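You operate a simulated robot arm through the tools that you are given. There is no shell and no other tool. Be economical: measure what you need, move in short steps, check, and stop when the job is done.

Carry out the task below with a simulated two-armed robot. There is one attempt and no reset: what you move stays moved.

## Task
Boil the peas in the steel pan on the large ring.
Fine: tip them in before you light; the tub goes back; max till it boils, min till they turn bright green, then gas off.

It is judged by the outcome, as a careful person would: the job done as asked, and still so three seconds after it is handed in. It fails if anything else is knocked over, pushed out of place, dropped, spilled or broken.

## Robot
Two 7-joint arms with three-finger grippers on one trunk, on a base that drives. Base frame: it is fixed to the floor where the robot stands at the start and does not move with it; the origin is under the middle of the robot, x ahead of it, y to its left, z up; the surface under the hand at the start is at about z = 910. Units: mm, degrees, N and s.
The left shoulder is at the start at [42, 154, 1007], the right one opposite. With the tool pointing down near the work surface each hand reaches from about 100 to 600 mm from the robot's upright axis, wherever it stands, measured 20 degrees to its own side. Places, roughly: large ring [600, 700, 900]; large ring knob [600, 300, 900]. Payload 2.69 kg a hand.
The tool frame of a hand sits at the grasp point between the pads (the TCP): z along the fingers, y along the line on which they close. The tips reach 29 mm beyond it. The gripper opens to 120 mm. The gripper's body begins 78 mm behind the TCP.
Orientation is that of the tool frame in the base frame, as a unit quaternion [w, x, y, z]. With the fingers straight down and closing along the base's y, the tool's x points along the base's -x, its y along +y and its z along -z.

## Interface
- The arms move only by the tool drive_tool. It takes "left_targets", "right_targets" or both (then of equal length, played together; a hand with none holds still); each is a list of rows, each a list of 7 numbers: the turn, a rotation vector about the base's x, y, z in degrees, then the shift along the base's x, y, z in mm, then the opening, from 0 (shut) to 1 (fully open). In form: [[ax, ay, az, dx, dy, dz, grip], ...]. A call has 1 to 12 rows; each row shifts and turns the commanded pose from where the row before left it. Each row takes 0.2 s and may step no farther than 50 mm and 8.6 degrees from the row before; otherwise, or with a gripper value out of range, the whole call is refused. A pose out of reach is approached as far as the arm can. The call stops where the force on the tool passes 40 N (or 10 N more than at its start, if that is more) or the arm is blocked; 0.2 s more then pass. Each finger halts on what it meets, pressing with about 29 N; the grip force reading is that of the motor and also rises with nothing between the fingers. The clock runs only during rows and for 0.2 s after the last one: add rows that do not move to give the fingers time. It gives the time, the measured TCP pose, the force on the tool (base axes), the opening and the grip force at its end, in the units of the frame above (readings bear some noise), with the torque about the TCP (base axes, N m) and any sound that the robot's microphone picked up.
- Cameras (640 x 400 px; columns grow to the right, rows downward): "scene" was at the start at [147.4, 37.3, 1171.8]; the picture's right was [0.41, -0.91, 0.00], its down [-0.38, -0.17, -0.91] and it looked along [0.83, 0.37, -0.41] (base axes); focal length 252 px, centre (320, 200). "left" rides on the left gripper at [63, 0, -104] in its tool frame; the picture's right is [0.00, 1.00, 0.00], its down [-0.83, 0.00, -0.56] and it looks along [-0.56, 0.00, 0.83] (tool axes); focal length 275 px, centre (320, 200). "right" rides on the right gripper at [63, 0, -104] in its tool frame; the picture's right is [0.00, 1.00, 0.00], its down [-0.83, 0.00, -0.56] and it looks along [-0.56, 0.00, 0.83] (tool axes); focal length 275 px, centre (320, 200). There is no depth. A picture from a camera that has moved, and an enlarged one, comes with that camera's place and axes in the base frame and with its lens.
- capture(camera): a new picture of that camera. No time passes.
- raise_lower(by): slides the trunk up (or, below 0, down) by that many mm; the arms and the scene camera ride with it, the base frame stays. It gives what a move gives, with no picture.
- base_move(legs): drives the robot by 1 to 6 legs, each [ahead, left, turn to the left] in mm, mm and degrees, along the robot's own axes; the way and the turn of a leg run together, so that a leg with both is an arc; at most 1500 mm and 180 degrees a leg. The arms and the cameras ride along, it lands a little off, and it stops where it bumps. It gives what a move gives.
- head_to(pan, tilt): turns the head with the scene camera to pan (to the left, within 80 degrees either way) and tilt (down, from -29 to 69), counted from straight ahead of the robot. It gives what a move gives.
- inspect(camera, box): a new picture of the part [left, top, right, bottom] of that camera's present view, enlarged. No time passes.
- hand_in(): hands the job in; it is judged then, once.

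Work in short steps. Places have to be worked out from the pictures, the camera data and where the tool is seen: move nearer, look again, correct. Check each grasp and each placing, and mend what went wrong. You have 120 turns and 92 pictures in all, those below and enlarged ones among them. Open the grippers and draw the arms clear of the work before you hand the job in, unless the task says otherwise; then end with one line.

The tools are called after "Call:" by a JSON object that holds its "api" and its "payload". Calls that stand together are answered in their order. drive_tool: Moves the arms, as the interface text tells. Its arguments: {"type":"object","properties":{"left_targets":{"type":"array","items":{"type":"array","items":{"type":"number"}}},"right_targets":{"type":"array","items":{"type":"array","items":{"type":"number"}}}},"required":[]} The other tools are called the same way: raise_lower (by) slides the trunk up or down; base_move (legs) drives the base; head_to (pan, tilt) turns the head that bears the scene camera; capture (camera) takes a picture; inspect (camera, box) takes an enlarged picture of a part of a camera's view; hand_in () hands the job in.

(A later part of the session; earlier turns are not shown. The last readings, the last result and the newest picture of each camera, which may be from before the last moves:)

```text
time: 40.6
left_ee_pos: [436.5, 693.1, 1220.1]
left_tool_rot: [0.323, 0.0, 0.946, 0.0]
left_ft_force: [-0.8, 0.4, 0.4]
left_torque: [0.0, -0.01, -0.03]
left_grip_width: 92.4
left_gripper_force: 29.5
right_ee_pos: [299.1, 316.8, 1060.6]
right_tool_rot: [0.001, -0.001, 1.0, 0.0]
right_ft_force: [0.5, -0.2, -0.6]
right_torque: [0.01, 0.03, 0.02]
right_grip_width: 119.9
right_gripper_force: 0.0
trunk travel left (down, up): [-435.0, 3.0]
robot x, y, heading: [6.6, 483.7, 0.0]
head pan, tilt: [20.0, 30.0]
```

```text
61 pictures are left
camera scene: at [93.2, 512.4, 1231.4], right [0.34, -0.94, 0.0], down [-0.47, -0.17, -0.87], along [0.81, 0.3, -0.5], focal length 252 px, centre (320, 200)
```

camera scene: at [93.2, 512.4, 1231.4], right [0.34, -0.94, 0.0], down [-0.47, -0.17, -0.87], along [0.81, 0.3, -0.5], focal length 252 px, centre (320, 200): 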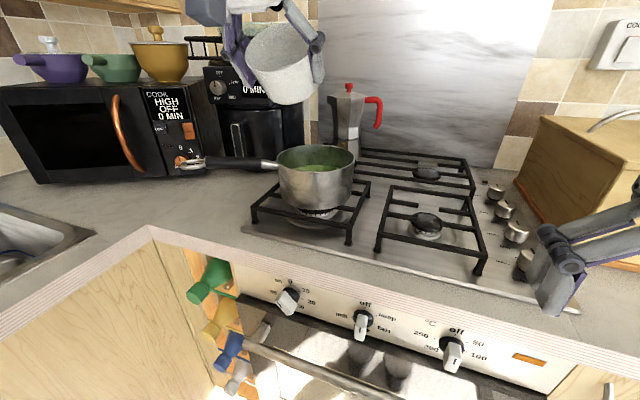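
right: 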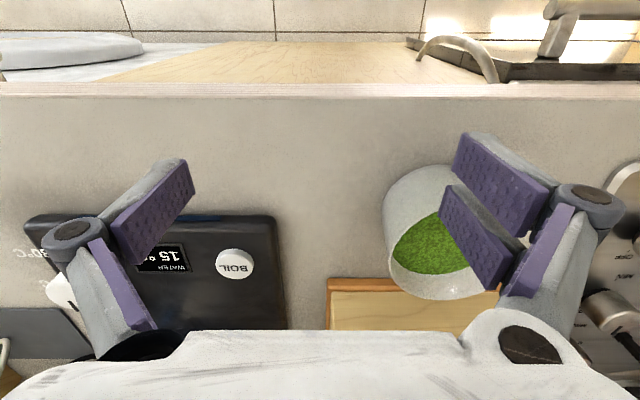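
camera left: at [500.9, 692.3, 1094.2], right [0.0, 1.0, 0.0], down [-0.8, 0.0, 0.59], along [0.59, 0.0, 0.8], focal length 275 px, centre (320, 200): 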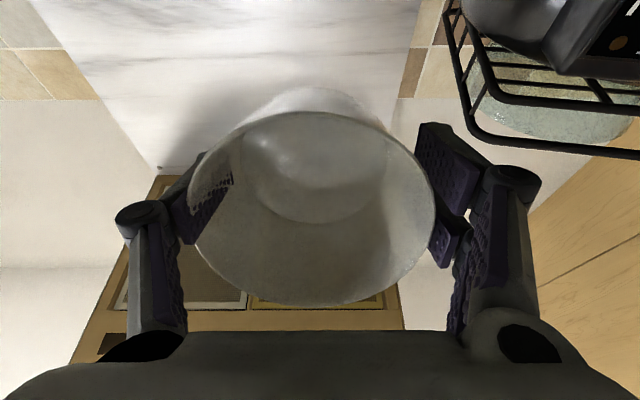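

Pan undisturbed, no spill. I finish levelling the tub and drive back to its place.

Call:
{"api": "drive_tool", "payload": {"left_targets": [[0, 8, 0, -5, 0, -10, 0.6], [0, 8, 0, -5, 0, -10, 0.6], [0, 8, 0, -5, 10, -10, 0.6], [0, 8, 0, -5, 10, -10, 0.6], [0, 5.7, 0, 0, 10, 0, 0.6], [0, 0, 0, 0, 0, 0, 0.6]]}}

Call:
{"api": "base_move", "payload": {"legs": [[0, -630, 0]]}}

Call:
{"api": "capture", "payload": {"camera": "left"}}

```text
time: 42.0
left_ee_pos: [418.4, 722.7, 1179.4]
left_tool_rot: [0.0, 0.0, 1.0, 0.0]
left_ft_force: [-0.1, 0.3, -0.6]
left_torque: [0.03, 0.03, 0.0]
left_grip_width: 92.2
left_gripper_force: 29.4
right_ee_pos: [301.0, 318.1, 1061.1]
right_tool_rot: [0.001, -0.001, 1.0, 0.0]
right_ft_force: [-0.3, 0.2, 0.0]
right_torque: [0.0, 0.02, -0.03]
right_grip_width: 119.8
right_gripper_force: 0.1
trunk travel left (down, up): [-435.0, 3.0]
robot x, y, heading: [4.3, 481.1, 0.2]
head pan, tilt: [20.0, 30.0]
```

```text
time: 47.3
left_ee_pos: [417.7, 94.6, 1179.4]
left_tool_rot: [0.0, 0.001, 1.0, 0.001]
left_ft_force: [0.4, 0.7, -0.6]
left_torque: [0.01, 0.05, -0.01]
left_grip_width: 92.2
left_gripper_force: 29.1
right_ee_pos: [302.3, -310.4, 1059.4]
right_tool_rot: [0.0, -0.001, 1.0, 0.0]
right_ft_force: [1.0, 0.0, 0.6]
right_torque: [0.02, -0.03, 0.05]
right_grip_width: 120.0
right_gripper_force: 0.1
trunk travel left (down, up): [-435.0, 3.0]
robot x, y, heading: [3.0, -145.0, 0.3]
head pan, tilt: [20.0, 30.0]
```

```text
60 pictures are left
camera left: at [355.3, 94.8, 1283.3], right [0.0, 1.0, 0.0], down [0.83, 0.0, 0.56], along [0.56, 0.0, -0.83], focal length 275 px, centre (320, 200)
```

left: 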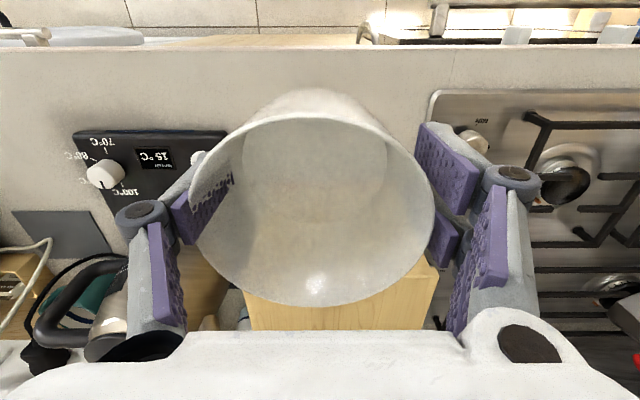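

Empty tub level at [418, 95, 1179]. I descend partway and go forward over its home spot.

Call:
{"api": "drive_tool", "payload": {"left_targets": [[0, 0, 0, 0, 3, -30, 0.6], [0, 0, 0, 0, 2, -40, 0.6], [0, 0, 0, 20, 0, -40, 0.6], [0, 0, 0, 20, 0, -40, 0.6], [0, 0, 0, 16, 0, -30, 0.6], [0, 0, 0, 0, 0, -20, 0.6], [0, 0, 0, 0, 0, -10, 0.6], [0, 0, 0, 0, 0, 0, 0.6]]}}

```text
time: 49.1
left_ee_pos: [475.1, 100.5, 969.6]
left_tool_rot: [0.0, -0.001, 1.0, 0.001]
left_ft_force: [-0.1, -0.1, -1.5]
left_torque: [0.0, 0.03, -0.03]
left_grip_width: 92.2
left_gripper_force: 29.2
right_ee_pos: [302.5, -311.9, 1060.3]
right_tool_rot: [0.002, -0.001, 1.0, -0.001]
right_ft_force: [0.3, 1.3, -0.1]
right_torque: [0.03, 0.04, 0.0]
right_grip_width: 119.9
right_gripper_force: 0.1
trunk travel left (down, up): [-435.0, 3.0]
robot x, y, heading: [5.5, -147.3, 0.0]
head pan, tilt: [20.0, 30.0]
```

Right over home. I lower the last 22 mm in small rows, watching for contact.

Call:
{"api": "drive_tool", "payload": {"left_targets": [[0, 0, 0, -1, 0, -8, 0.6], [0, 0, 0, 0, 0, -7, 0.6], [0, 0, 0, 0, 0, -4, 0.6], [0, 0, 0, 0, 0, -2, 0.6], [0, 0, 0, 0, 0, -1, 0.6], [0, 0, 0, 0, 0, 0, 0.6]]}}

Call:
{"api": "capture", "payload": {"camera": "left"}}

```text
time: 50.5
left_ee_pos: [473.7, 100.2, 948.3]
left_tool_rot: [0.002, -0.001, 1.0, 0.0]
left_ft_force: [0.9, 2.4, 6.0]
left_torque: [-0.18, -0.07, 0.06]
left_grip_width: 92.2
left_gripper_force: 29.3
right_ee_pos: [301.9, -310.8, 1060.8]
right_tool_rot: [0.002, 0.0, 1.0, -0.001]
right_ft_force: [-0.1, 0.0, -1.2]
right_torque: [0.01, 0.02, 0.0]
right_grip_width: 120.1
right_gripper_force: 0.1
trunk travel left (down, up): [-435.0, 3.0]
robot x, y, heading: [0.8, -148.9, 0.2]
head pan, tilt: [20.0, 30.0]
```

```text
59 pictures are left
camera left: at [409.9, 99.9, 1051.8], right [0.0, 1.0, 0.0], down [0.83, 0.0, 0.56], along [0.56, 0.0, -0.83], focal length 275 px, centre (320, 200)
```

left: 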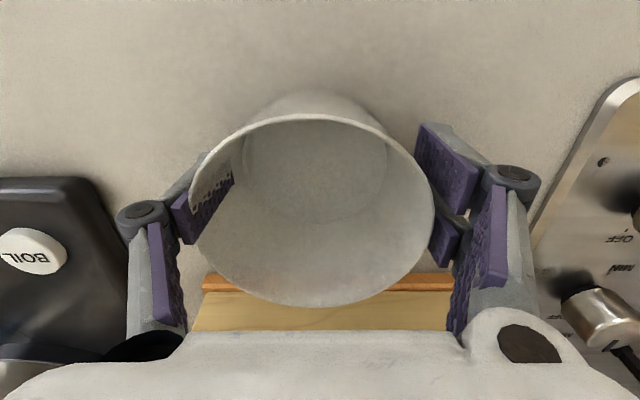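

Contact felt at home height (6 N up). I open and rise straight up.

Call:
{"api": "drive_tool", "payload": {"left_targets": [[0, 0, 0, 0, 0, 0, 0.8], [0, 0, 0, 0, 0, 0, 1], [0, 0, 0, 0, 0, 0, 1], [0, 0, 0, 0, 0, 15, 1], [0, 0, 0, 0, 0, 25, 1], [0, 0, 0, 0, 0, 40, 1], [0, 0, 0, -20, 0, 40, 1], [0, 0, 0, -40, 20, 20, 1], [0, 0, 0, -40, 20, 0, 1]]}}

Call:
{"api": "capture", "payload": {"camera": "left"}}

```text
time: 52.5
left_ee_pos: [373.4, 140.5, 1086.1]
left_tool_rot: [0.001, -0.001, 1.0, 0.0]
left_ft_force: [-0.2, 0.3, -0.2]
left_torque: [0.02, -0.04, 0.01]
left_grip_width: 120.2
left_gripper_force: 0.2
right_ee_pos: [300.9, -310.0, 1061.6]
right_tool_rot: [0.001, -0.001, 1.0, 0.0]
right_ft_force: [-0.4, -0.4, 0.8]
right_torque: [-0.03, 0.02, 0.05]
right_grip_width: 120.1
right_gripper_force: 0.2
trunk travel left (down, up): [-435.0, 3.0]
robot x, y, heading: [3.0, -144.2, 0.1]
head pan, tilt: [20.0, 30.0]
```

```text
58 pictures are left
camera left: at [310.3, 141.1, 1191.1], right [0.0, 1.0, 0.0], down [0.83, 0.0, 0.56], along [0.56, 0.0, -0.83], focal length 275 px, centre (320, 200)
```

left: 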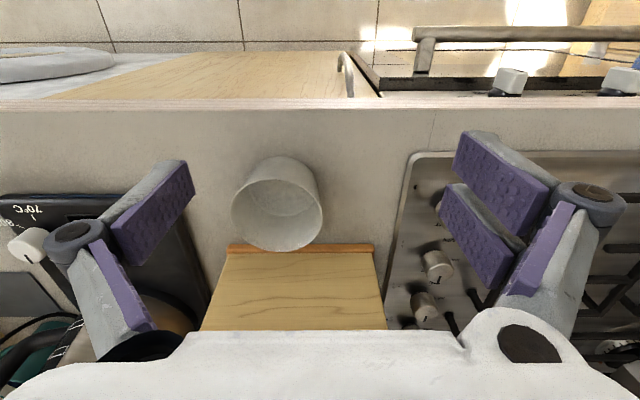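

The tub stands back at home. Now I tuck the left hand, drive left to where the right hand works the knobs, and look at the knobs.

Call:
{"api": "drive_tool", "payload": {"left_targets": [[0, 0, 0, -35, 10, 35, 1], [0, 0, 0, -35, 10, 35, 1], [0, 0, 0, 0, 0, 0, 1]]}}

Call:
{"api": "base_move", "payload": {"legs": [[0, 620, 0], [30, 0, 0]]}}

Call:
{"api": "drive_tool", "payload": {"right_targets": [[0, 0, 0, 30, 0, 0, 1], [0, 0, 0, 30, 0, 0, 1], [0, 0, 0, 30, 0, 0, 1], [0, 0, 0, 0, 0, 0, 1]]}}

Call:
{"api": "capture", "payload": {"camera": "right"}}

Call:
{"api": "head_to", "payload": {"pan": 0, "tilt": 35}}

Call:
{"api": "capture", "payload": {"camera": "scene"}}

```text
refused: row 1 steps farther than a row can; nothing moved
```

```text
time: 58.2
left_ee_pos: [401.6, 763.8, 1088.0]
left_tool_rot: [0.001, -0.003, 1.0, -0.001]
left_ft_force: [-0.2, 0.1, -0.9]
left_torque: [0.01, 0.08, 0.03]
left_grip_width: 120.0
left_gripper_force: 0.0
right_ee_pos: [330.3, 312.6, 1060.5]
right_tool_rot: [0.001, -0.003, 1.0, 0.0]
right_ft_force: [0.7, -0.2, 0.1]
right_torque: [-0.01, 0.04, 0.01]
right_grip_width: 119.8
right_gripper_force: 0.1
trunk travel left (down, up): [-435.0, 3.0]
robot x, y, heading: [30.9, 475.4, 0.3]
head pan, tilt: [20.0, 30.0]
```

```text
time: 59.2
left_ee_pos: [400.3, 763.2, 1087.3]
left_tool_rot: [0.0, -0.003, 1.0, 0.0]
left_ft_force: [-0.9, -0.5, -0.6]
left_torque: [0.0, 0.0, 0.02]
left_grip_width: 120.1
left_gripper_force: 0.1
right_ee_pos: [420.2, 313.0, 1061.5]
right_tool_rot: [0.001, -0.003, 1.0, -0.001]
right_ft_force: [-0.1, 0.1, 0.2]
right_torque: [0.03, 0.0, 0.02]
right_grip_width: 119.9
right_gripper_force: 0.0
trunk travel left (down, up): [-435.0, 3.0]
robot x, y, heading: [31.4, 476.3, 0.4]
head pan, tilt: [20.0, 30.0]
```

```text
57 pictures are left
camera right: at [356.6, 311.4, 1164.7], right [-0.01, 1.0, 0.0], down [0.83, 0.01, 0.56], along [0.56, 0.01, -0.83], focal length 275 px, centre (320, 200)
```

right: 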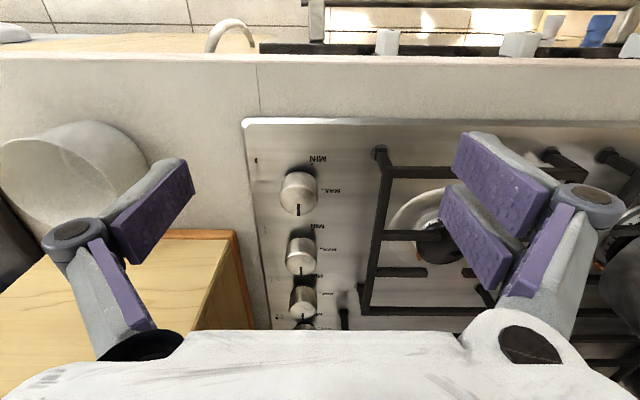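

```text
time: 60.0
left_ee_pos: [399.5, 763.6, 1086.8]
left_tool_rot: [0.0, -0.003, 1.0, 0.0]
left_ft_force: [-0.4, 0.7, -0.3]
left_torque: [-0.01, 0.02, 0.02]
left_grip_width: 120.2
left_gripper_force: 0.0
right_ee_pos: [417.9, 312.7, 1059.7]
right_tool_rot: [0.001, -0.003, 1.0, 0.0]
right_ft_force: [0.0, -0.1, -0.3]
right_torque: [0.0, -0.04, 0.01]
right_grip_width: 120.2
right_gripper_force: 0.0
trunk travel left (down, up): [-435.0, 3.0]
robot x, y, heading: [31.9, 473.6, 0.5]
head pan, tilt: [0.0, 35.0]
```

```text
56 pictures are left
camera scene: at [124.9, 475.2, 1223.5], right [0.01, -1.0, 0.0], down [-0.57, 0.0, -0.82], along [0.82, 0.01, -0.57], focal length 252 px, centre (320, 200)
```

scene: 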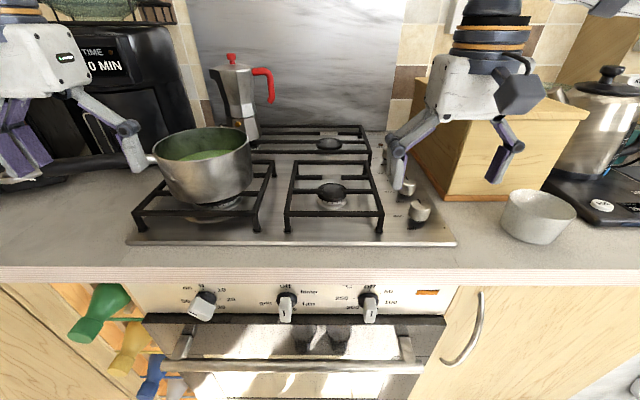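

I raise the left hand out of the way and zoom in on the knob markings with the right camera.

Call:
{"api": "drive_tool", "payload": {"left_targets": [[0, 0, 0, -25, -5, 35, 1], [0, 0, 0, -25, -5, 35, 1], [0, 0, 0, -25, -5, 20, 1], [0, 0, 0, 0, 0, 0, 1]]}}

Call:
{"api": "inspect", "payload": {"camera": "right", "box": [240, 120, 400, 220]}}

Call:
{"api": "inspect", "payload": {"camera": "right", "box": [240, 215, 400, 330]}}

```text
time: 61.0
left_ee_pos: [326.0, 748.7, 1176.5]
left_tool_rot: [-0.001, -0.003, 1.0, 0.0]
left_ft_force: [-0.4, 0.3, -1.5]
left_torque: [-0.01, 0.01, -0.03]
left_grip_width: 119.8
left_gripper_force: 0.1
right_ee_pos: [420.0, 313.6, 1061.1]
right_tool_rot: [0.0, -0.004, 1.0, 0.0]
right_ft_force: [0.7, -0.4, 0.7]
right_torque: [-0.01, -0.02, -0.01]
right_grip_width: 120.1
right_gripper_force: 0.1
trunk travel left (down, up): [-435.0, 3.0]
robot x, y, heading: [33.5, 473.8, 0.4]
head pan, tilt: [0.0, 35.0]
```

```text
4.00 times, centred on (320, 170) of right
camera zoom: at [357.3, 311.6, 1164.1], right [-0.01, 1.0, 0.0], down [0.83, 0.01, 0.56], along [0.56, 0.01, -0.83], focal length 1101 px, centre (320, 320)
```

zoom: 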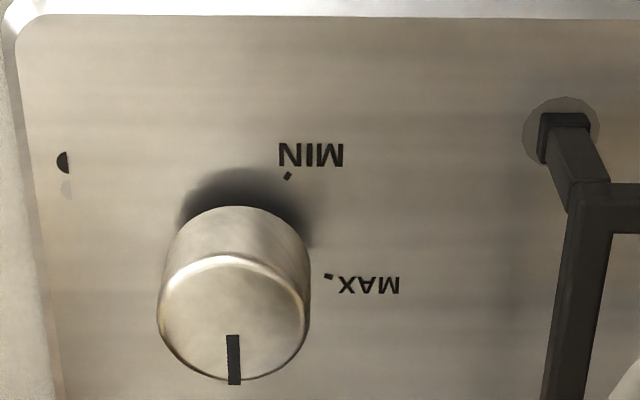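

```text
3.48 times, centred on (320, 272) of right
camera zoom: at [357.3, 311.6, 1164.1], right [-0.01, 1.0, 0.0], down [0.83, 0.01, 0.56], along [0.56, 0.01, -0.83], focal length 958 px, centre (320, -52)
```

zoom: 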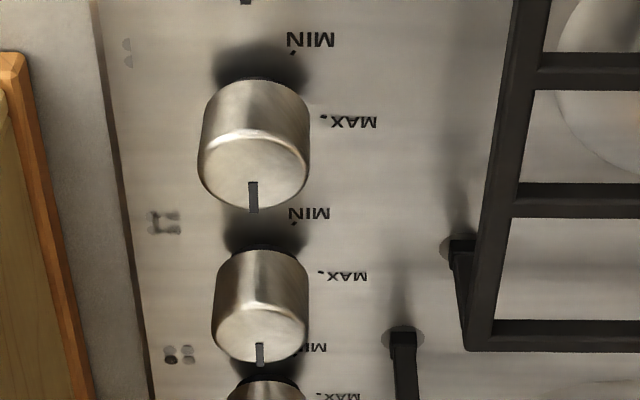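

The knobs' pointers face away (OFF); MAX is a quarter turn to the left (+y), MIN further round toward me. I need the ring icons right of the knobs: I close the gripper and move the camera closer.

Call:
{"api": "drive_tool", "payload": {"right_targets": [[0, 0, 0, 0, 0, 0, 0.4], [0, 0, 0, 20, 0, 0, 0.4], [0, 0, 0, 25, 0, 0, 0.4], [0, 0, 0, 20, 0, 0, 0.4], [0, 0, 0, 0, 0, 0, 0.4]]}}

Call:
{"api": "capture", "payload": {"camera": "right"}}

```text
time: 62.2
left_ee_pos: [326.3, 749.1, 1176.7]
left_tool_rot: [0.0, -0.003, 1.0, 0.0]
left_ft_force: [0.6, 0.1, 0.0]
left_torque: [0.03, -0.02, -0.01]
left_grip_width: 120.1
left_gripper_force: 0.1
right_ee_pos: [484.4, 312.1, 1059.7]
right_tool_rot: [0.0, -0.003, 1.0, 0.0]
right_ft_force: [-0.1, 0.2, 0.0]
right_torque: [0.01, -0.01, 0.02]
right_grip_width: 48.1
right_gripper_force: 0.0
trunk travel left (down, up): [-435.0, 3.0]
robot x, y, heading: [33.6, 473.7, 0.3]
head pan, tilt: [0.0, 35.0]
```

```text
53 pictures are left
camera right: at [421.7, 310.5, 1163.9], right [-0.01, 1.0, 0.0], down [0.83, 0.01, 0.56], along [0.56, 0.01, -0.83], focal length 275 px, centre (320, 200)
```

right: 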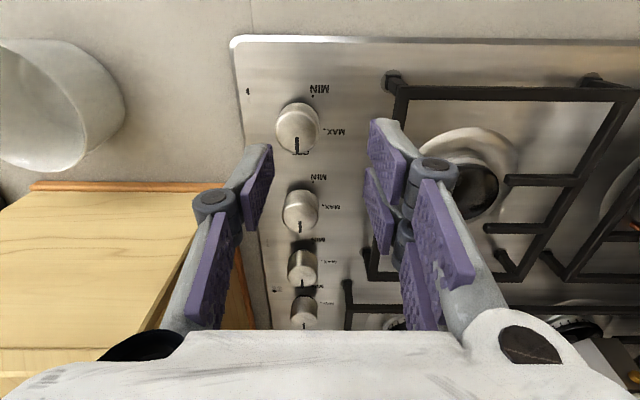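

I zoom on the icon strip beside the knobs.

Call:
{"api": "inspect", "payload": {"camera": "right", "box": [232, 70, 332, 150]}}

Call:
{"api": "inspect", "payload": {"camera": "right", "box": [250, 180, 350, 325]}}

```text
5.00 times, centred on (282, 110) of right
camera zoom: at [421.7, 310.5, 1163.9], right [-0.01, 1.0, 0.0], down [0.83, 0.01, 0.56], along [0.56, 0.01, -0.83], focal length 1376 px, centre (510, 650)
```

zoom: 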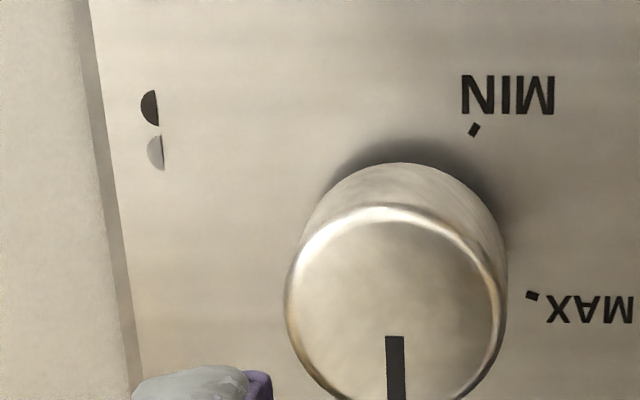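

```text
2.76 times, centred on (300, 252) of right
camera zoom: at [421.7, 310.5, 1163.9], right [-0.01, 1.0, 0.0], down [0.83, 0.01, 0.56], along [0.56, 0.01, -0.83], focal length 759 px, centre (375, 55)
```

zoom: 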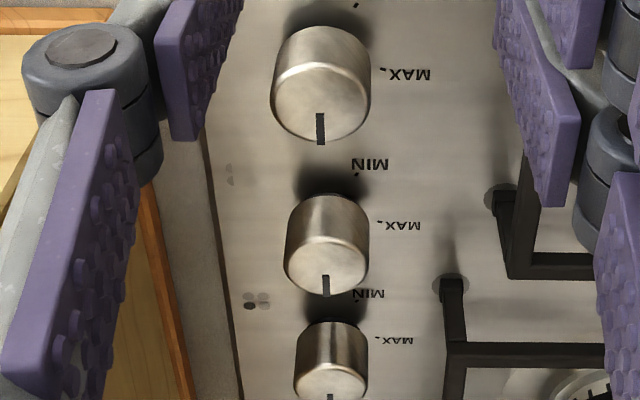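

The fingers hide icon 2. I open the gripper to clear the view and zoom on the icons.

Call:
{"api": "drive_tool", "payload": {"right_targets": [[0, 0, 0, 0, 0, 0, 1], [0, 0, 0, 0, 0, 0, 1], [0, 0, 0, 0, 0, 0, 1]]}}

Call:
{"api": "inspect", "payload": {"camera": "right", "box": [230, 130, 330, 220]}}

Call:
{"api": "inspect", "payload": {"camera": "right", "box": [245, 215, 325, 330]}}

```text
time: 63.0
left_ee_pos: [324.9, 750.1, 1176.1]
left_tool_rot: [-0.001, -0.003, 1.0, 0.0]
left_ft_force: [-1.0, -0.6, 0.3]
left_torque: [-0.01, 0.01, 0.01]
left_grip_width: 120.0
left_gripper_force: 0.1
right_ee_pos: [484.6, 311.7, 1059.4]
right_tool_rot: [0.0, -0.003, 1.0, 0.0]
right_ft_force: [0.8, 0.0, 0.4]
right_torque: [-0.01, -0.02, 0.0]
right_grip_width: 120.0
right_gripper_force: 0.0
trunk travel left (down, up): [-435.0, 3.0]
robot x, y, heading: [31.8, 477.1, 0.3]
head pan, tilt: [0.0, 35.0]
```

```text
4.44 times, centred on (280, 175) of right
camera zoom: at [421.7, 310.6, 1163.8], right [-0.01, 1.0, 0.0], down [0.83, 0.01, 0.56], along [0.56, 0.01, -0.83], focal length 1224 px, centre (498, 311)
```

zoom: 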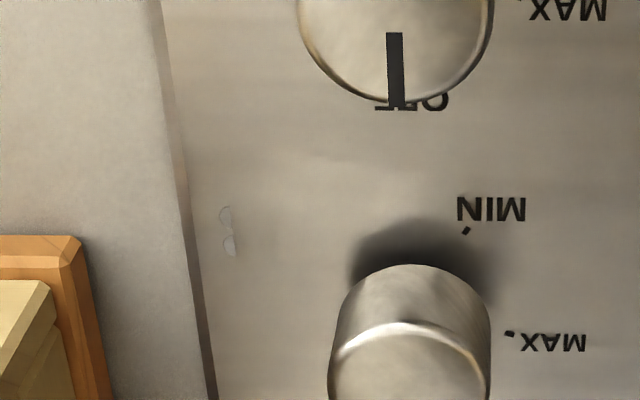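

```text
3.48 times, centred on (285, 272) of right
camera zoom: at [421.7, 310.6, 1163.8], right [-0.01, 1.0, 0.0], down [0.83, 0.01, 0.56], along [0.56, 0.01, -0.83], focal length 958 px, centre (442, -52)
```

zoom: 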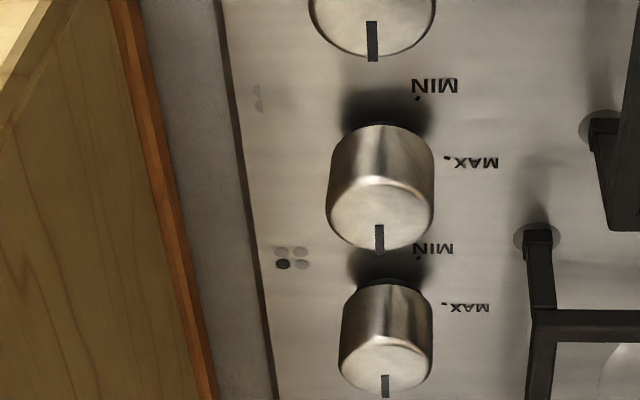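

Icons: knob 1 = front-right, knob 4 = back-right; knobs 2 and 3 are worn but serve the left rings. I zoom tightly on icons 2 and 3.

Call:
{"api": "inspect", "payload": {"camera": "right", "box": [270, 168, 302, 196]}}

Call:
{"api": "inspect", "payload": {"camera": "right", "box": [265, 230, 297, 258]}}

```text
14.29 times, centred on (286, 182) of right
camera zoom: at [421.7, 310.6, 1163.8], right [-0.01, 1.0, 0.0], down [0.83, 0.01, 0.56], along [0.56, 0.01, -0.83], focal length 3932 px, centre (806, 457)
```

zoom: 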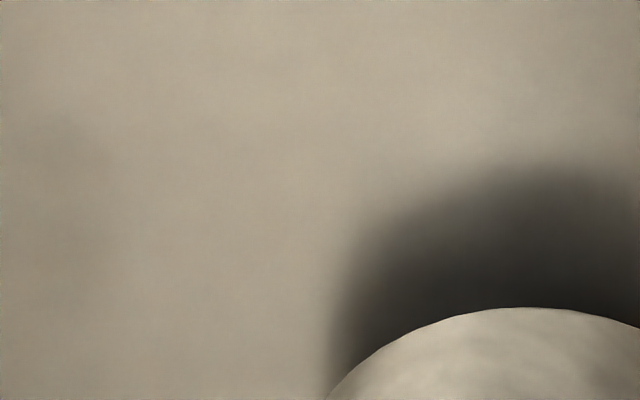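

```text
14.29 times, centred on (281, 244) of right
camera zoom: at [421.7, 310.6, 1163.8], right [-0.01, 1.0, 0.0], down [0.83, 0.01, 0.56], along [0.56, 0.01, -0.83], focal length 3932 px, centre (877, -429)
```

zoom: 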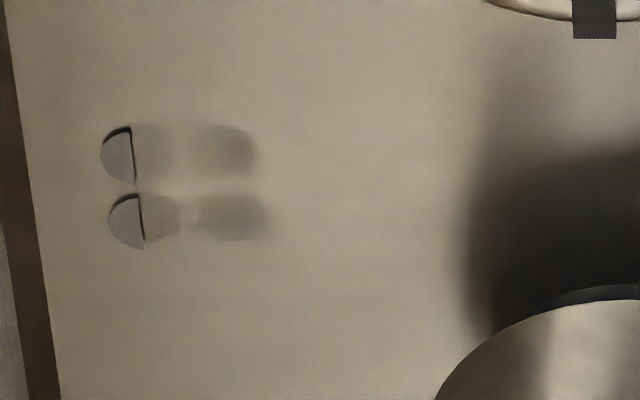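

Knob 2, measured at about [590, 290], matches the given large-ring knob place. I bring the base a bit closer, rise, and pre-turn the right hand −90° so the gas turn (counter-clockwise) ends within wrist range and clear of the bin.

Call:
{"api": "drive_tool", "payload": {"right_targets": [[0, 0, -8, 0, 0, 20, 0.5], [0, 0, -8, 0, 0, 10, 0.5], [0, 0, -8, 0, 0, 0, 0.5], [0, 0, -8, 0, 0, 0, 0.5], [0, 0, -8, 0, 0, 0, 0.5], [0, 0, -8, 0, 0, 0, 0.5], [0, 0, -8, 0, 0, 0, 0.5], [0, 0, -8, 0, 0, 0, 0.5], [0, 0, -8, 0, 0, 0, 0.5], [0, 0, -8, 0, 0, 0, 0.5], [0, 0, -8, 0, 0, 0, 0.5], [0, 0, -2, 0, 0, 0, 0.5]]}}

Call:
{"api": "base_move", "payload": {"legs": [[30, -30, 0]]}}

Call:
{"api": "capture", "payload": {"camera": "right"}}

```text
time: 65.6
left_ee_pos: [326.6, 749.9, 1176.2]
left_tool_rot: [0.0, -0.003, 1.0, 0.0]
left_ft_force: [0.6, 0.3, -0.1]
left_torque: [0.0, 0.01, 0.01]
left_grip_width: 120.0
left_gripper_force: 0.0
right_ee_pos: [484.4, 311.5, 1090.7]
right_tool_rot: [0.0, 0.705, 0.709, 0.0]
right_ft_force: [0.1, -0.6, 0.4]
right_torque: [0.01, -0.02, 0.01]
right_grip_width: 60.0
right_gripper_force: 0.0
trunk travel left (down, up): [-435.0, 3.0]
robot x, y, heading: [31.7, 476.5, 0.3]
head pan, tilt: [0.0, 35.0]
```

```text
time: 66.5
left_ee_pos: [356.4, 719.1, 1175.5]
left_tool_rot: [0.0, -0.003, 1.0, 0.001]
left_ft_force: [0.0, 0.0, 1.1]
left_torque: [0.02, 0.04, 0.0]
left_grip_width: 120.0
left_gripper_force: 0.0
right_ee_pos: [514.9, 282.5, 1090.6]
right_tool_rot: [0.0, 0.705, 0.709, 0.0]
right_ft_force: [0.3, -1.4, -0.1]
right_torque: [0.05, 0.01, 0.02]
right_grip_width: 60.0
right_gripper_force: 0.1
trunk travel left (down, up): [-435.0, 3.0]
robot x, y, heading: [61.2, 445.5, 0.5]
head pan, tilt: [0.0, 35.0]
```

```text
46 pictures are left
camera right: at [515.0, 344.8, 1194.2], right [1.0, 0.01, 0.0], down [0.01, -0.83, 0.56], along [0.01, -0.56, -0.83], focal length 275 px, centre (320, 200)
```

right: 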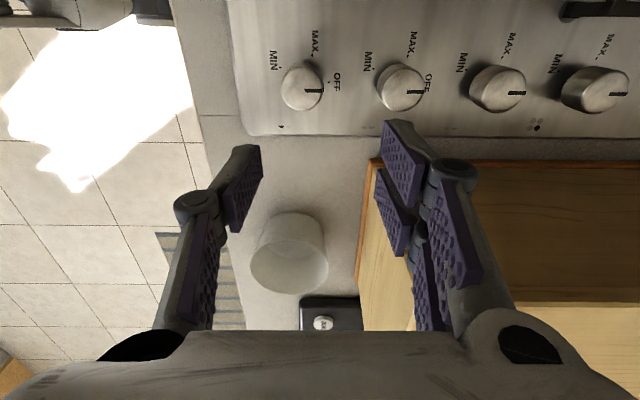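

Good view: knob 2 at about [590, 290]. I move above it and check centring.

Call:
{"api": "drive_tool", "payload": {"right_targets": [[0, 0, 0, 25, 3, -10, 0.5], [0, 0, 0, 25, 3, -20, 0.5], [0, 0, 0, 25, 2, -30, 0.5], [0, 0, 0, 0, 0, -30, 0.5], [0, 0, 0, 0, 0, 0, 0.5]]}}

Call:
{"api": "capture", "payload": {"camera": "right"}}

```text
time: 67.7
left_ee_pos: [354.6, 719.3, 1177.1]
left_tool_rot: [0.0, -0.003, 1.0, 0.001]
left_ft_force: [-0.5, -0.4, 0.5]
left_torque: [0.02, -0.01, 0.02]
left_grip_width: 120.1
left_gripper_force: 0.1
right_ee_pos: [589.6, 290.9, 1001.0]
right_tool_rot: [0.001, 0.705, 0.709, -0.001]
right_ft_force: [-0.4, -1.0, -0.1]
right_torque: [-0.01, 0.01, 0.0]
right_grip_width: 60.0
right_gripper_force: 0.1
trunk travel left (down, up): [-435.0, 3.0]
robot x, y, heading: [60.6, 446.9, 0.3]
head pan, tilt: [0.0, 35.0]
```

```text
45 pictures are left
camera right: at [589.7, 353.4, 1104.6], right [1.0, 0.01, 0.0], down [0.01, -0.83, 0.56], along [0.01, -0.56, -0.83], focal length 275 px, centre (320, 200)
```

right: 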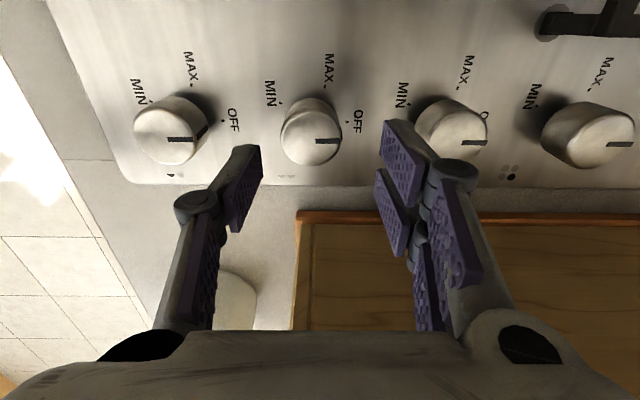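

Knob 2 is centred within a few mm ([586.5, 287]). I shift, descend around it, and grip.

Call:
{"api": "drive_tool", "payload": {"right_targets": [[0, 0, 0, -3, -3, -15, 0.5], [0, 0, 0, 0, 0, -20, 0.5], [0, 0, 0, 0, 0, -15, 0.5], [0, 0, 0, 0, 0, -10, 0.5], [0, 0, 0, 0, 0, 0, 0.5]]}}

Call:
{"api": "capture", "payload": {"camera": "right"}}

```text
time: 68.9
left_ee_pos: [353.3, 719.4, 1177.9]
left_tool_rot: [0.002, -0.003, 1.0, 0.001]
left_ft_force: [0.2, -0.5, 0.1]
left_torque: [-0.02, 0.0, 0.01]
left_grip_width: 120.1
left_gripper_force: 0.0
right_ee_pos: [585.1, 287.5, 945.0]
right_tool_rot: [0.003, 0.704, 0.71, 0.002]
right_ft_force: [-2.8, -2.3, 19.9]
right_torque: [-0.06, 0.21, 0.07]
right_grip_width: 60.9
right_gripper_force: 1.0
trunk travel left (down, up): [-435.0, 3.0]
robot x, y, heading: [64.0, 448.7, 0.3]
head pan, tilt: [0.0, 35.0]
```

```text
44 pictures are left
camera right: at [584.9, 350.2, 1048.6], right [1.0, 0.01, 0.01], down [0.01, -0.83, 0.56], along [0.01, -0.56, -0.83], focal length 275 px, centre (320, 200)
```

right: 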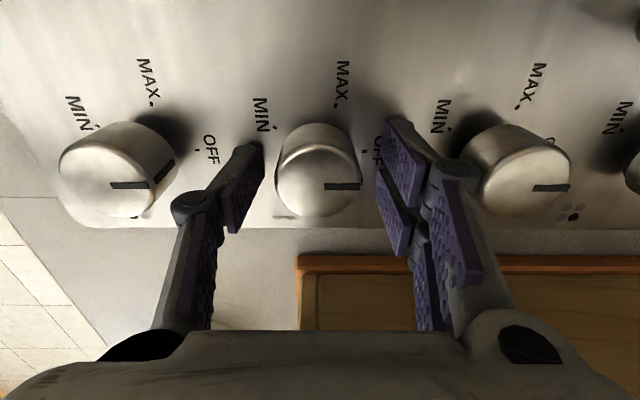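

Fingertips touch the panel (20 N) at 945; I lift 5 mm, nudge +3 mm in y, and close on the knob.

Call:
{"api": "drive_tool", "payload": {"right_targets": [[0, 0, 0, 0, 0, 4, 0.5], [0, 0, 0, 0, 3, 5, 0.5], [0, 0, 0, 0, 0, 0, 0.25], [0, 0, 0, 0, 0, 0, 0.25], [0, 0, 0, 0, 0, 0, 0.25]]}}

Call:
{"api": "capture", "payload": {"camera": "right"}}

```text
time: 70.1
left_ee_pos: [354.5, 719.1, 1177.4]
left_tool_rot: [0.001, -0.003, 1.0, 0.0]
left_ft_force: [-0.1, 0.1, 0.3]
left_torque: [0.0, 0.0, 0.0]
left_grip_width: 120.1
left_gripper_force: 0.1
right_ee_pos: [585.4, 291.8, 948.9]
right_tool_rot: [0.0, 0.705, 0.709, -0.001]
right_ft_force: [-10.4, 0.3, -3.4]
right_torque: [-0.05, 0.17, 0.04]
right_grip_width: 37.1
right_gripper_force: 4.9
trunk travel left (down, up): [-435.0, 3.0]
robot x, y, heading: [61.4, 440.5, 0.7]
head pan, tilt: [0.0, 35.0]
```

```text
43 pictures are left
camera right: at [585.6, 353.3, 1053.4], right [1.0, 0.01, 0.0], down [0.01, -0.83, 0.56], along [0.01, -0.56, -0.83], focal length 275 px, centre (320, 200)
```

right: 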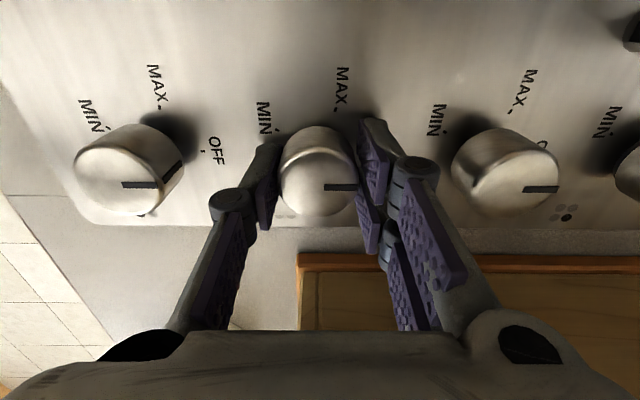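

The left finger touched first; I shift 2 mm in −x and let the grip settle.

Call:
{"api": "drive_tool", "payload": {"right_targets": [[0, 0, 0, -2, 0, 0, 0.2], [0, 0, 0, 0, 0, 0, 0.2], [0, 0, 0, 0, 0, 0, 0.2], [0, 0, 0, 0, 0, 0, 0.2]]}}

```text
time: 71.1
left_ee_pos: [355.6, 719.2, 1176.0]
left_tool_rot: [-0.001, -0.003, 1.0, 0.0]
left_ft_force: [-0.8, 0.6, 0.3]
left_torque: [-0.04, 0.04, 0.02]
left_grip_width: 119.8
left_gripper_force: 0.1
right_ee_pos: [584.6, 290.6, 950.0]
right_tool_rot: [0.001, 0.705, 0.71, -0.001]
right_ft_force: [-7.0, 0.0, -4.4]
right_torque: [-0.18, 0.01, -0.01]
right_grip_width: 34.5
right_gripper_force: 44.9
trunk travel left (down, up): [-435.0, 3.0]
robot x, y, heading: [62.7, 444.6, 0.4]
head pan, tilt: [0.0, 35.0]
```

Knob gripped (34.5 mm). I turn counter-clockwise 32° with a 1 mm shift and check pointer and sound.

Call:
{"api": "drive_tool", "payload": {"right_targets": [[0, 0, 8, -1, 0, -1, 0.2], [0, 0, 8, 0, 0, -1, 0.2], [0, 0, 8, 0, 0, 0, 0.2], [0, 0, 8, 0, 0, 0, 0.2], [0, 0, 0, 0, 0, 0, 0.2]]}}

Call:
{"api": "capture", "payload": {"camera": "right"}}

```text
time: 72.3
left_ee_pos: [356.6, 720.0, 1176.2]
left_tool_rot: [0.0, -0.003, 1.0, -0.001]
left_ft_force: [0.2, -0.7, -0.3]
left_torque: [-0.02, 0.0, -0.02]
left_grip_width: 119.9
left_gripper_force: 0.0
right_ee_pos: [583.9, 293.4, 947.6]
right_tool_rot: [0.001, 0.48, 0.877, 0.0]
right_ft_force: [12.5, 5.6, 2.2]
right_torque: [-0.21, -0.73, -0.3]
right_grip_width: 34.1
right_gripper_force: 45.2
trunk travel left (down, up): [-435.0, 3.0]
robot x, y, heading: [61.2, 445.5, 0.3]
head pan, tilt: [0.0, 35.0]
```

```text
42 pictures are left
camera right: at [551.2, 344.6, 1051.4], right [0.84, 0.54, 0.0], down [0.45, -0.7, 0.56], along [0.3, -0.47, -0.83], focal length 275 px, centre (320, 200)
```

right: 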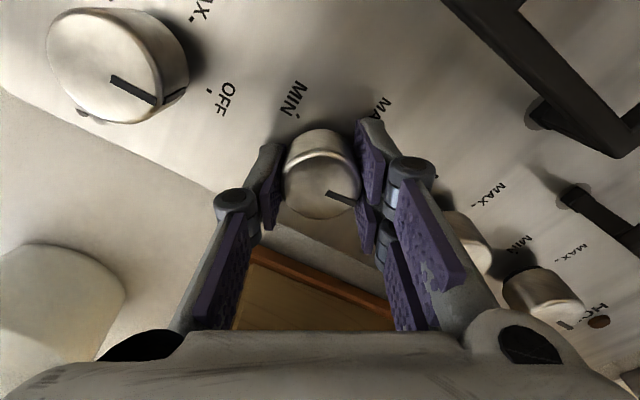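

The fingers slipped round the knob — the pointer is still at OFF, so it must be pushed in first. I open, turn back, regrip a bit higher to have room to press.

Call:
{"api": "drive_tool", "payload": {"right_targets": [[0, 0, 0, 0, 0, 0, 0.45], [0, 0, 0, 0, 0, 0, 0.45], [0, 0, -8, 0, -1, 2, 0.45], [0, 0, -8, 0, -1, 2, 0.45], [0, 0, -8, 0, -1, 2, 0.45], [0, 0, -8, 0, 0, 2, 0.45], [0, 0, 0, 0, 0, 0, 0.15], [0, 0, 0, 0, 0, 0, 0.15], [0, 0, 0, 0, 0, 0, 0.15]]}}

Call:
{"api": "drive_tool", "payload": {"right_targets": [[0, 0, 0, 0, 0, -2, 0.15], [0, 0, 0, 0, 0, -2, 0.15], [0, 0, 0, 0, 0, -2, 0.15], [0, 0, 0, 0, 0, 0, 0.15]]}}

Call:
{"api": "capture", "payload": {"camera": "right"}}

```text
time: 74.3
left_ee_pos: [356.3, 719.1, 1176.0]
left_tool_rot: [0.0, -0.003, 1.0, 0.0]
left_ft_force: [0.4, -0.1, 0.4]
left_torque: [-0.01, 0.02, 0.01]
left_grip_width: 120.0
left_gripper_force: 0.0
right_ee_pos: [585.3, 288.6, 954.2]
right_tool_rot: [0.001, 0.705, 0.71, -0.001]
right_ft_force: [6.2, -0.4, 2.0]
right_torque: [0.26, -0.28, -0.07]
right_grip_width: 34.6
right_gripper_force: 44.7
trunk travel left (down, up): [-435.0, 3.0]
robot x, y, heading: [62.2, 446.8, 0.3]
head pan, tilt: [0.0, 35.0]
```

```text
time: 75.3
left_ee_pos: [356.5, 720.0, 1177.1]
left_tool_rot: [0.001, -0.003, 1.0, 0.0]
left_ft_force: [0.1, 0.2, 0.1]
left_torque: [-0.02, 0.01, 0.01]
left_grip_width: 119.9
left_gripper_force: 0.2
right_ee_pos: [585.0, 287.9, 951.5]
right_tool_rot: [0.003, 0.705, 0.709, 0.002]
right_ft_force: [13.8, -0.1, 20.7]
right_torque: [-0.11, -0.38, -0.09]
right_grip_width: 34.8
right_gripper_force: 44.8
trunk travel left (down, up): [-435.0, 3.0]
robot x, y, heading: [64.2, 445.0, 0.2]
head pan, tilt: [0.0, 35.0]
```

```text
41 pictures are left
camera right: at [583.8, 350.4, 1056.1], right [1.0, 0.01, 0.01], down [0.01, -0.83, 0.56], along [0.01, -0.56, -0.83], focal length 275 px, centre (320, 200)
```

right: 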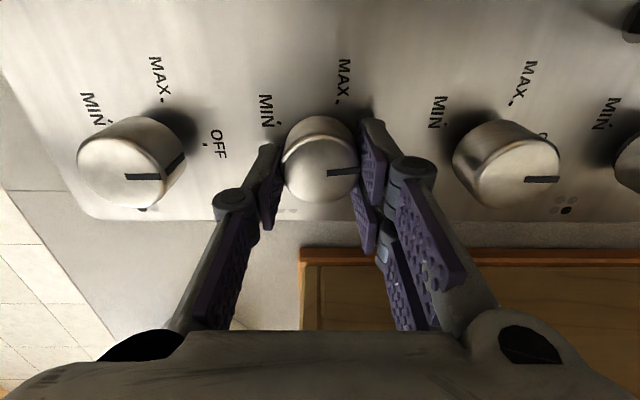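

Pressed to ~21 N. Holding that push, I turn counter-clockwise 40° and watch.

Call:
{"api": "drive_tool", "payload": {"right_targets": [[0, 0, 5, 1, 0, -1, 0.15], [0, 0, 5, 0, 0, 0, 0.15], [0, 0, 6, 0, 0, 0, 0.15], [0, 0, 8, 0, 0, 0, 0.15], [0, 0, 8, 0, 0, 0, 0.15], [0, 0, 8, 0, 0, 0, 0.15]]}}

Call:
{"api": "capture", "payload": {"camera": "right"}}

```text
time: 76.7
left_ee_pos: [356.5, 720.8, 1174.8]
left_tool_rot: [0.0, -0.002, 1.0, 0.0]
left_ft_force: [0.2, -0.6, 0.1]
left_torque: [-0.05, -0.02, 0.01]
left_grip_width: 120.1
left_gripper_force: 0.0
right_ee_pos: [587.6, 290.6, 949.3]
right_tool_rot: [0.002, 0.416, 0.909, 0.002]
right_ft_force: [27.9, 6.1, 25.9]
right_torque: [0.3, -0.69, -0.1]
right_grip_width: 34.3
right_gripper_force: 45.4
trunk travel left (down, up): [-435.0, 3.0]
robot x, y, heading: [64.4, 447.7, 0.4]
head pan, tilt: [0.0, 35.0]
```

```text
40 pictures are left
camera right: at [545.9, 337.0, 1052.9], right [0.76, 0.65, 0.01], down [0.54, -0.63, 0.56], along [0.37, -0.42, -0.83], focal length 275 px, centre (320, 200)
```

right: 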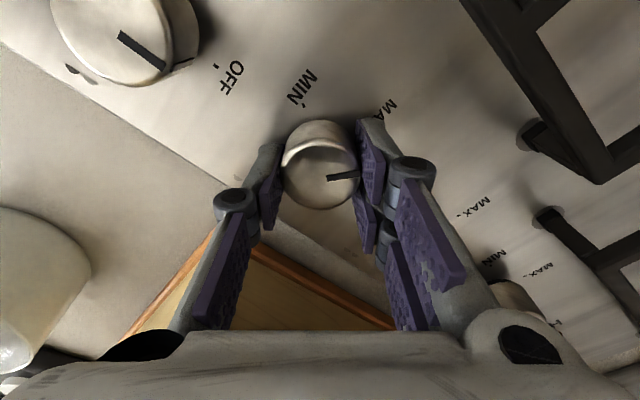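

Now the knob turns with the hand. I relieve the side force (+2 mm x) and turn on ~24° to MAX.

Call:
{"api": "drive_tool", "payload": {"right_targets": [[0, 0, 0, 1.5, 0, 0, 0.15], [0, 0, 6, 1.5, 0, 0, 0.15], [0, 0, 6, 0, 0, 0, 0.15], [0, 0, 6, 0, 0, 0, 0.15], [0, 0, 6, 0, 0, 0, 0.15], [0, 0, 0, 0, 0, 0, 0.15]]}}

Call:
{"api": "capture", "payload": {"camera": "right"}}

Call:
{"api": "capture", "payload": {"camera": "scene"}}

```text
time: 78.1
left_ee_pos: [355.4, 723.7, 1175.6]
left_tool_rot: [0.0, -0.003, 1.0, -0.001]
left_ft_force: [0.0, 0.0, -0.3]
left_torque: [-0.01, -0.02, 0.03]
left_grip_width: 120.1
left_gripper_force: 0.0
right_ee_pos: [588.6, 291.8, 948.9]
right_tool_rot: [0.002, 0.22, 0.976, 0.0]
right_ft_force: [16.7, 19.0, 22.3]
right_torque: [0.9, 0.3, -0.08]
right_grip_width: 34.2
right_gripper_force: 44.8
trunk travel left (down, up): [-435.0, 3.0]
robot x, y, heading: [58.9, 445.1, 0.7]
head pan, tilt: [0.0, 35.0]
```

```text
39 pictures are left
camera right: at [531.6, 317.6, 1052.8], right [0.43, 0.91, 0.0], down [0.75, -0.35, 0.56], along [0.51, -0.24, -0.83], focal length 275 px, centre (320, 200)
```

right: 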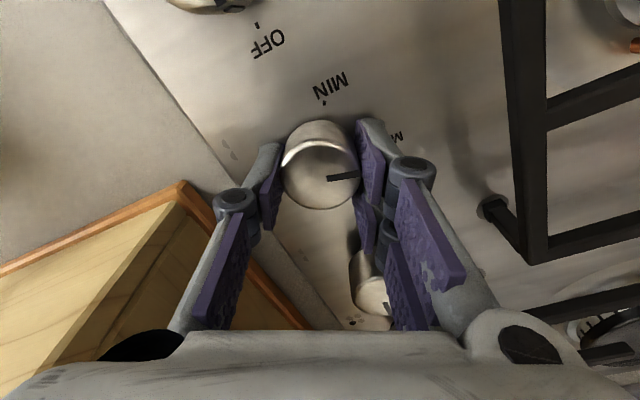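

```text
38 pictures are left
camera scene: at [155.2, 448.2, 1223.5], right [0.01, -1.0, 0.0], down [-0.57, -0.01, -0.82], along [0.82, 0.0, -0.57], focal length 252 px, centre (320, 200)
```

scene: 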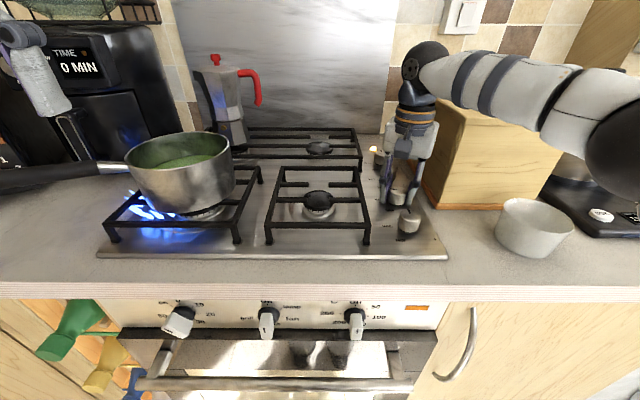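

Blue flame is lit under the pan. I ease the push, open the gripper and check the pointer against the MAX tick.

Call:
{"api": "drive_tool", "payload": {"right_targets": [[0, 0, 0, 0, 0, 0, 0.15], [0, 0, 0, 0, 0, 0, 0.15], [0, 0, 0, 0, 0, 2, 0.15], [0, 0, 0, 0, 0, 2, 0.15], [0, 0, 0, 0, 0, 0, 0.5], [0, 0, 0, 0, 0, 0, 0.5], [0, 0, 0, 0, 0, 25, 0.5], [0, 0, 0, 0, 0, 30, 0.5], [0, 0, 0, 0, 0, 0, 0.5]]}}

Call:
{"api": "capture", "payload": {"camera": "right"}}

Call:
{"api": "capture", "payload": {"camera": "scene"}}

```text
time: 80.1
left_ee_pos: [355.9, 719.3, 1176.6]
left_tool_rot: [0.0, -0.003, 1.0, 0.0]
left_ft_force: [0.2, 0.8, -0.6]
left_torque: [-0.01, -0.03, 0.0]
left_grip_width: 120.1
left_gripper_force: 0.1
right_ee_pos: [588.1, 288.3, 1007.0]
right_tool_rot: [0.001, 0.221, 0.975, 0.0]
right_ft_force: [0.1, 0.5, -0.4]
right_torque: [0.0, -0.01, 0.01]
right_grip_width: 59.8
right_gripper_force: 0.1
trunk travel left (down, up): [-435.0, 3.0]
robot x, y, heading: [63.2, 447.6, 0.4]
head pan, tilt: [0.0, 35.0]
```

```text
37 pictures are left
camera right: at [531.4, 313.9, 1110.9], right [0.43, 0.9, 0.0], down [0.75, -0.36, 0.56], along [0.5, -0.24, -0.83], focal length 275 px, centre (320, 200)
```

right: 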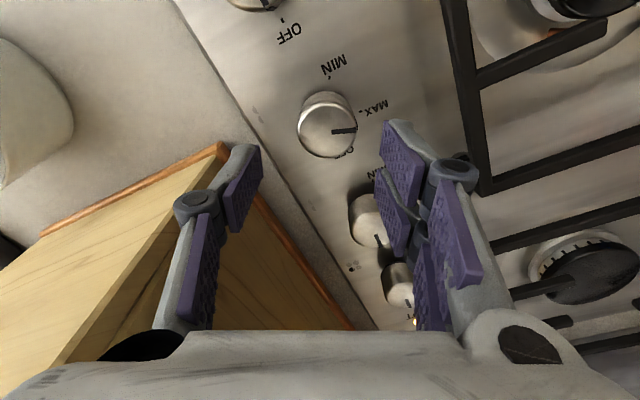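

```text
36 pictures are left
camera scene: at [155.0, 445.3, 1223.4], right [0.01, -1.0, 0.0], down [-0.57, 0.0, -0.82], along [0.82, 0.01, -0.57], focal length 252 px, centre (320, 200)
```

scene: 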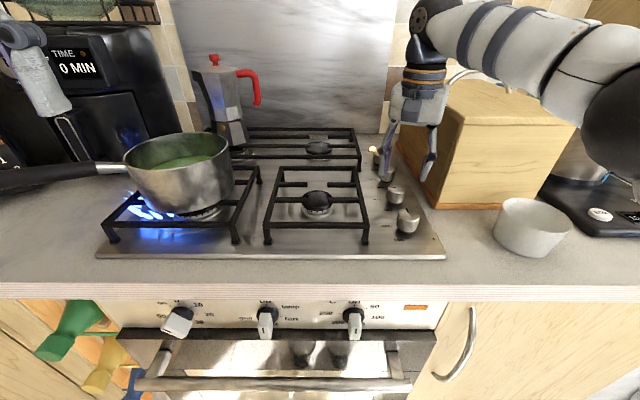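

Let me zoom in on the pointer against the tick, and on the flame.

Call:
{"api": "inspect", "payload": {"camera": "right", "box": [280, 40, 410, 170]}}

Call:
{"api": "inspect", "payload": {"camera": "scene", "box": [90, 120, 270, 260]}}

```text
3.08 times, centred on (345, 105) of right
camera zoom: at [531.4, 313.9, 1110.9], right [0.43, 0.9, 0.0], down [0.75, -0.36, 0.56], along [0.5, -0.24, -0.83], focal length 847 px, centre (243, 492)
```

zoom: 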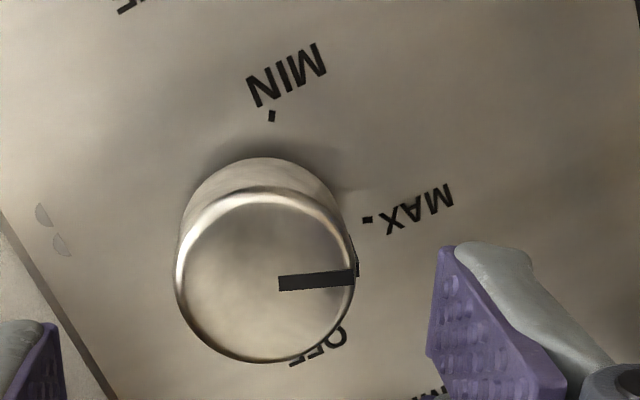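

```text
2.86 times, centred on (180, 190) of scene
camera zoom: at [155.0, 445.3, 1223.4], right [0.01, -1.0, 0.0], down [-0.57, 0.0, -0.82], along [0.82, 0.01, -0.57], focal length 721 px, centre (720, 229)
```

zoom: 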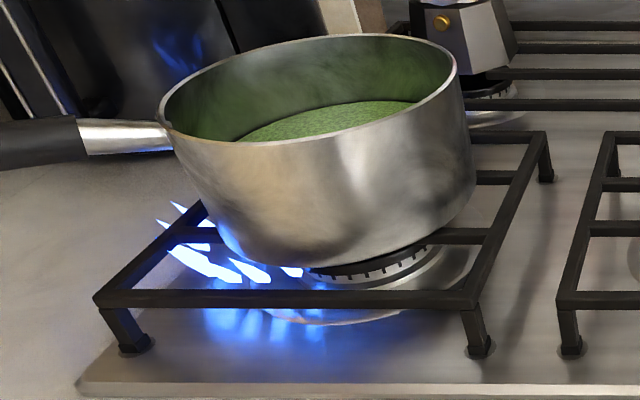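

Flame steady; pointer looks ~4° short of the MAX tick. I regrip the knob and nudge it to MAX, staying gripped while the water heats.

Call:
{"api": "drive_tool", "payload": {"right_targets": [[0, 0, 0, 1, 2, -25, 0.5], [0, 0, 0, 1, 0, -30, 0.5], [0, 0, 0, 0, 0, 0, 0.15], [0, 0, 0, 0, 0, 0, 0.15], [0, 0, 0, 0, 0, 0, 0.15], [0, 0, 2, 0, 0, 0, 0.15], [0, 0, 3, 0, 0, 0, 0.15], [0, 0, 0, 0, 0, 0, 0.15]]}}

Call:
{"api": "inspect", "payload": {"camera": "scene", "box": [90, 120, 270, 260]}}

Call:
{"api": "capture", "payload": {"camera": "right"}}

```text
time: 81.9
left_ee_pos: [356.9, 720.9, 1175.6]
left_tool_rot: [0.0, -0.002, 1.0, 0.0]
left_ft_force: [-0.1, 0.0, 0.4]
left_torque: [0.01, 0.03, -0.01]
left_grip_width: 119.9
left_gripper_force: 0.0
right_ee_pos: [591.3, 290.4, 951.5]
right_tool_rot: [0.001, 0.178, 0.984, 0.0]
right_ft_force: [6.6, 8.3, -5.5]
right_torque: [0.03, -0.56, -0.06]
right_grip_width: 34.1
right_gripper_force: 45.4
trunk travel left (down, up): [-435.0, 3.0]
robot x, y, heading: [59.8, 449.2, 0.4]
head pan, tilt: [0.0, 35.0]
```

```text
2.86 times, centred on (180, 190) of scene
camera zoom: at [155.8, 446.4, 1223.4], right [0.01, -1.0, 0.0], down [-0.57, 0.0, -0.82], along [0.82, 0.01, -0.57], focal length 721 px, centre (720, 229)
```

zoom: 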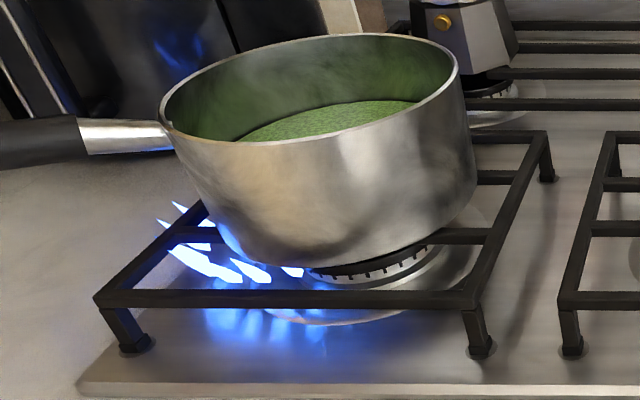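

```text
32 pictures are left
camera right: at [532.0, 312.5, 1055.8], right [0.35, 0.94, 0.0], down [0.78, -0.29, 0.56], along [0.52, -0.19, -0.83], focal length 275 px, centre (320, 200)
```

right: 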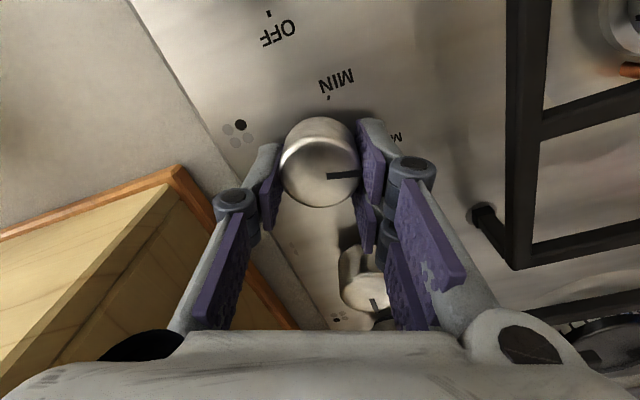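

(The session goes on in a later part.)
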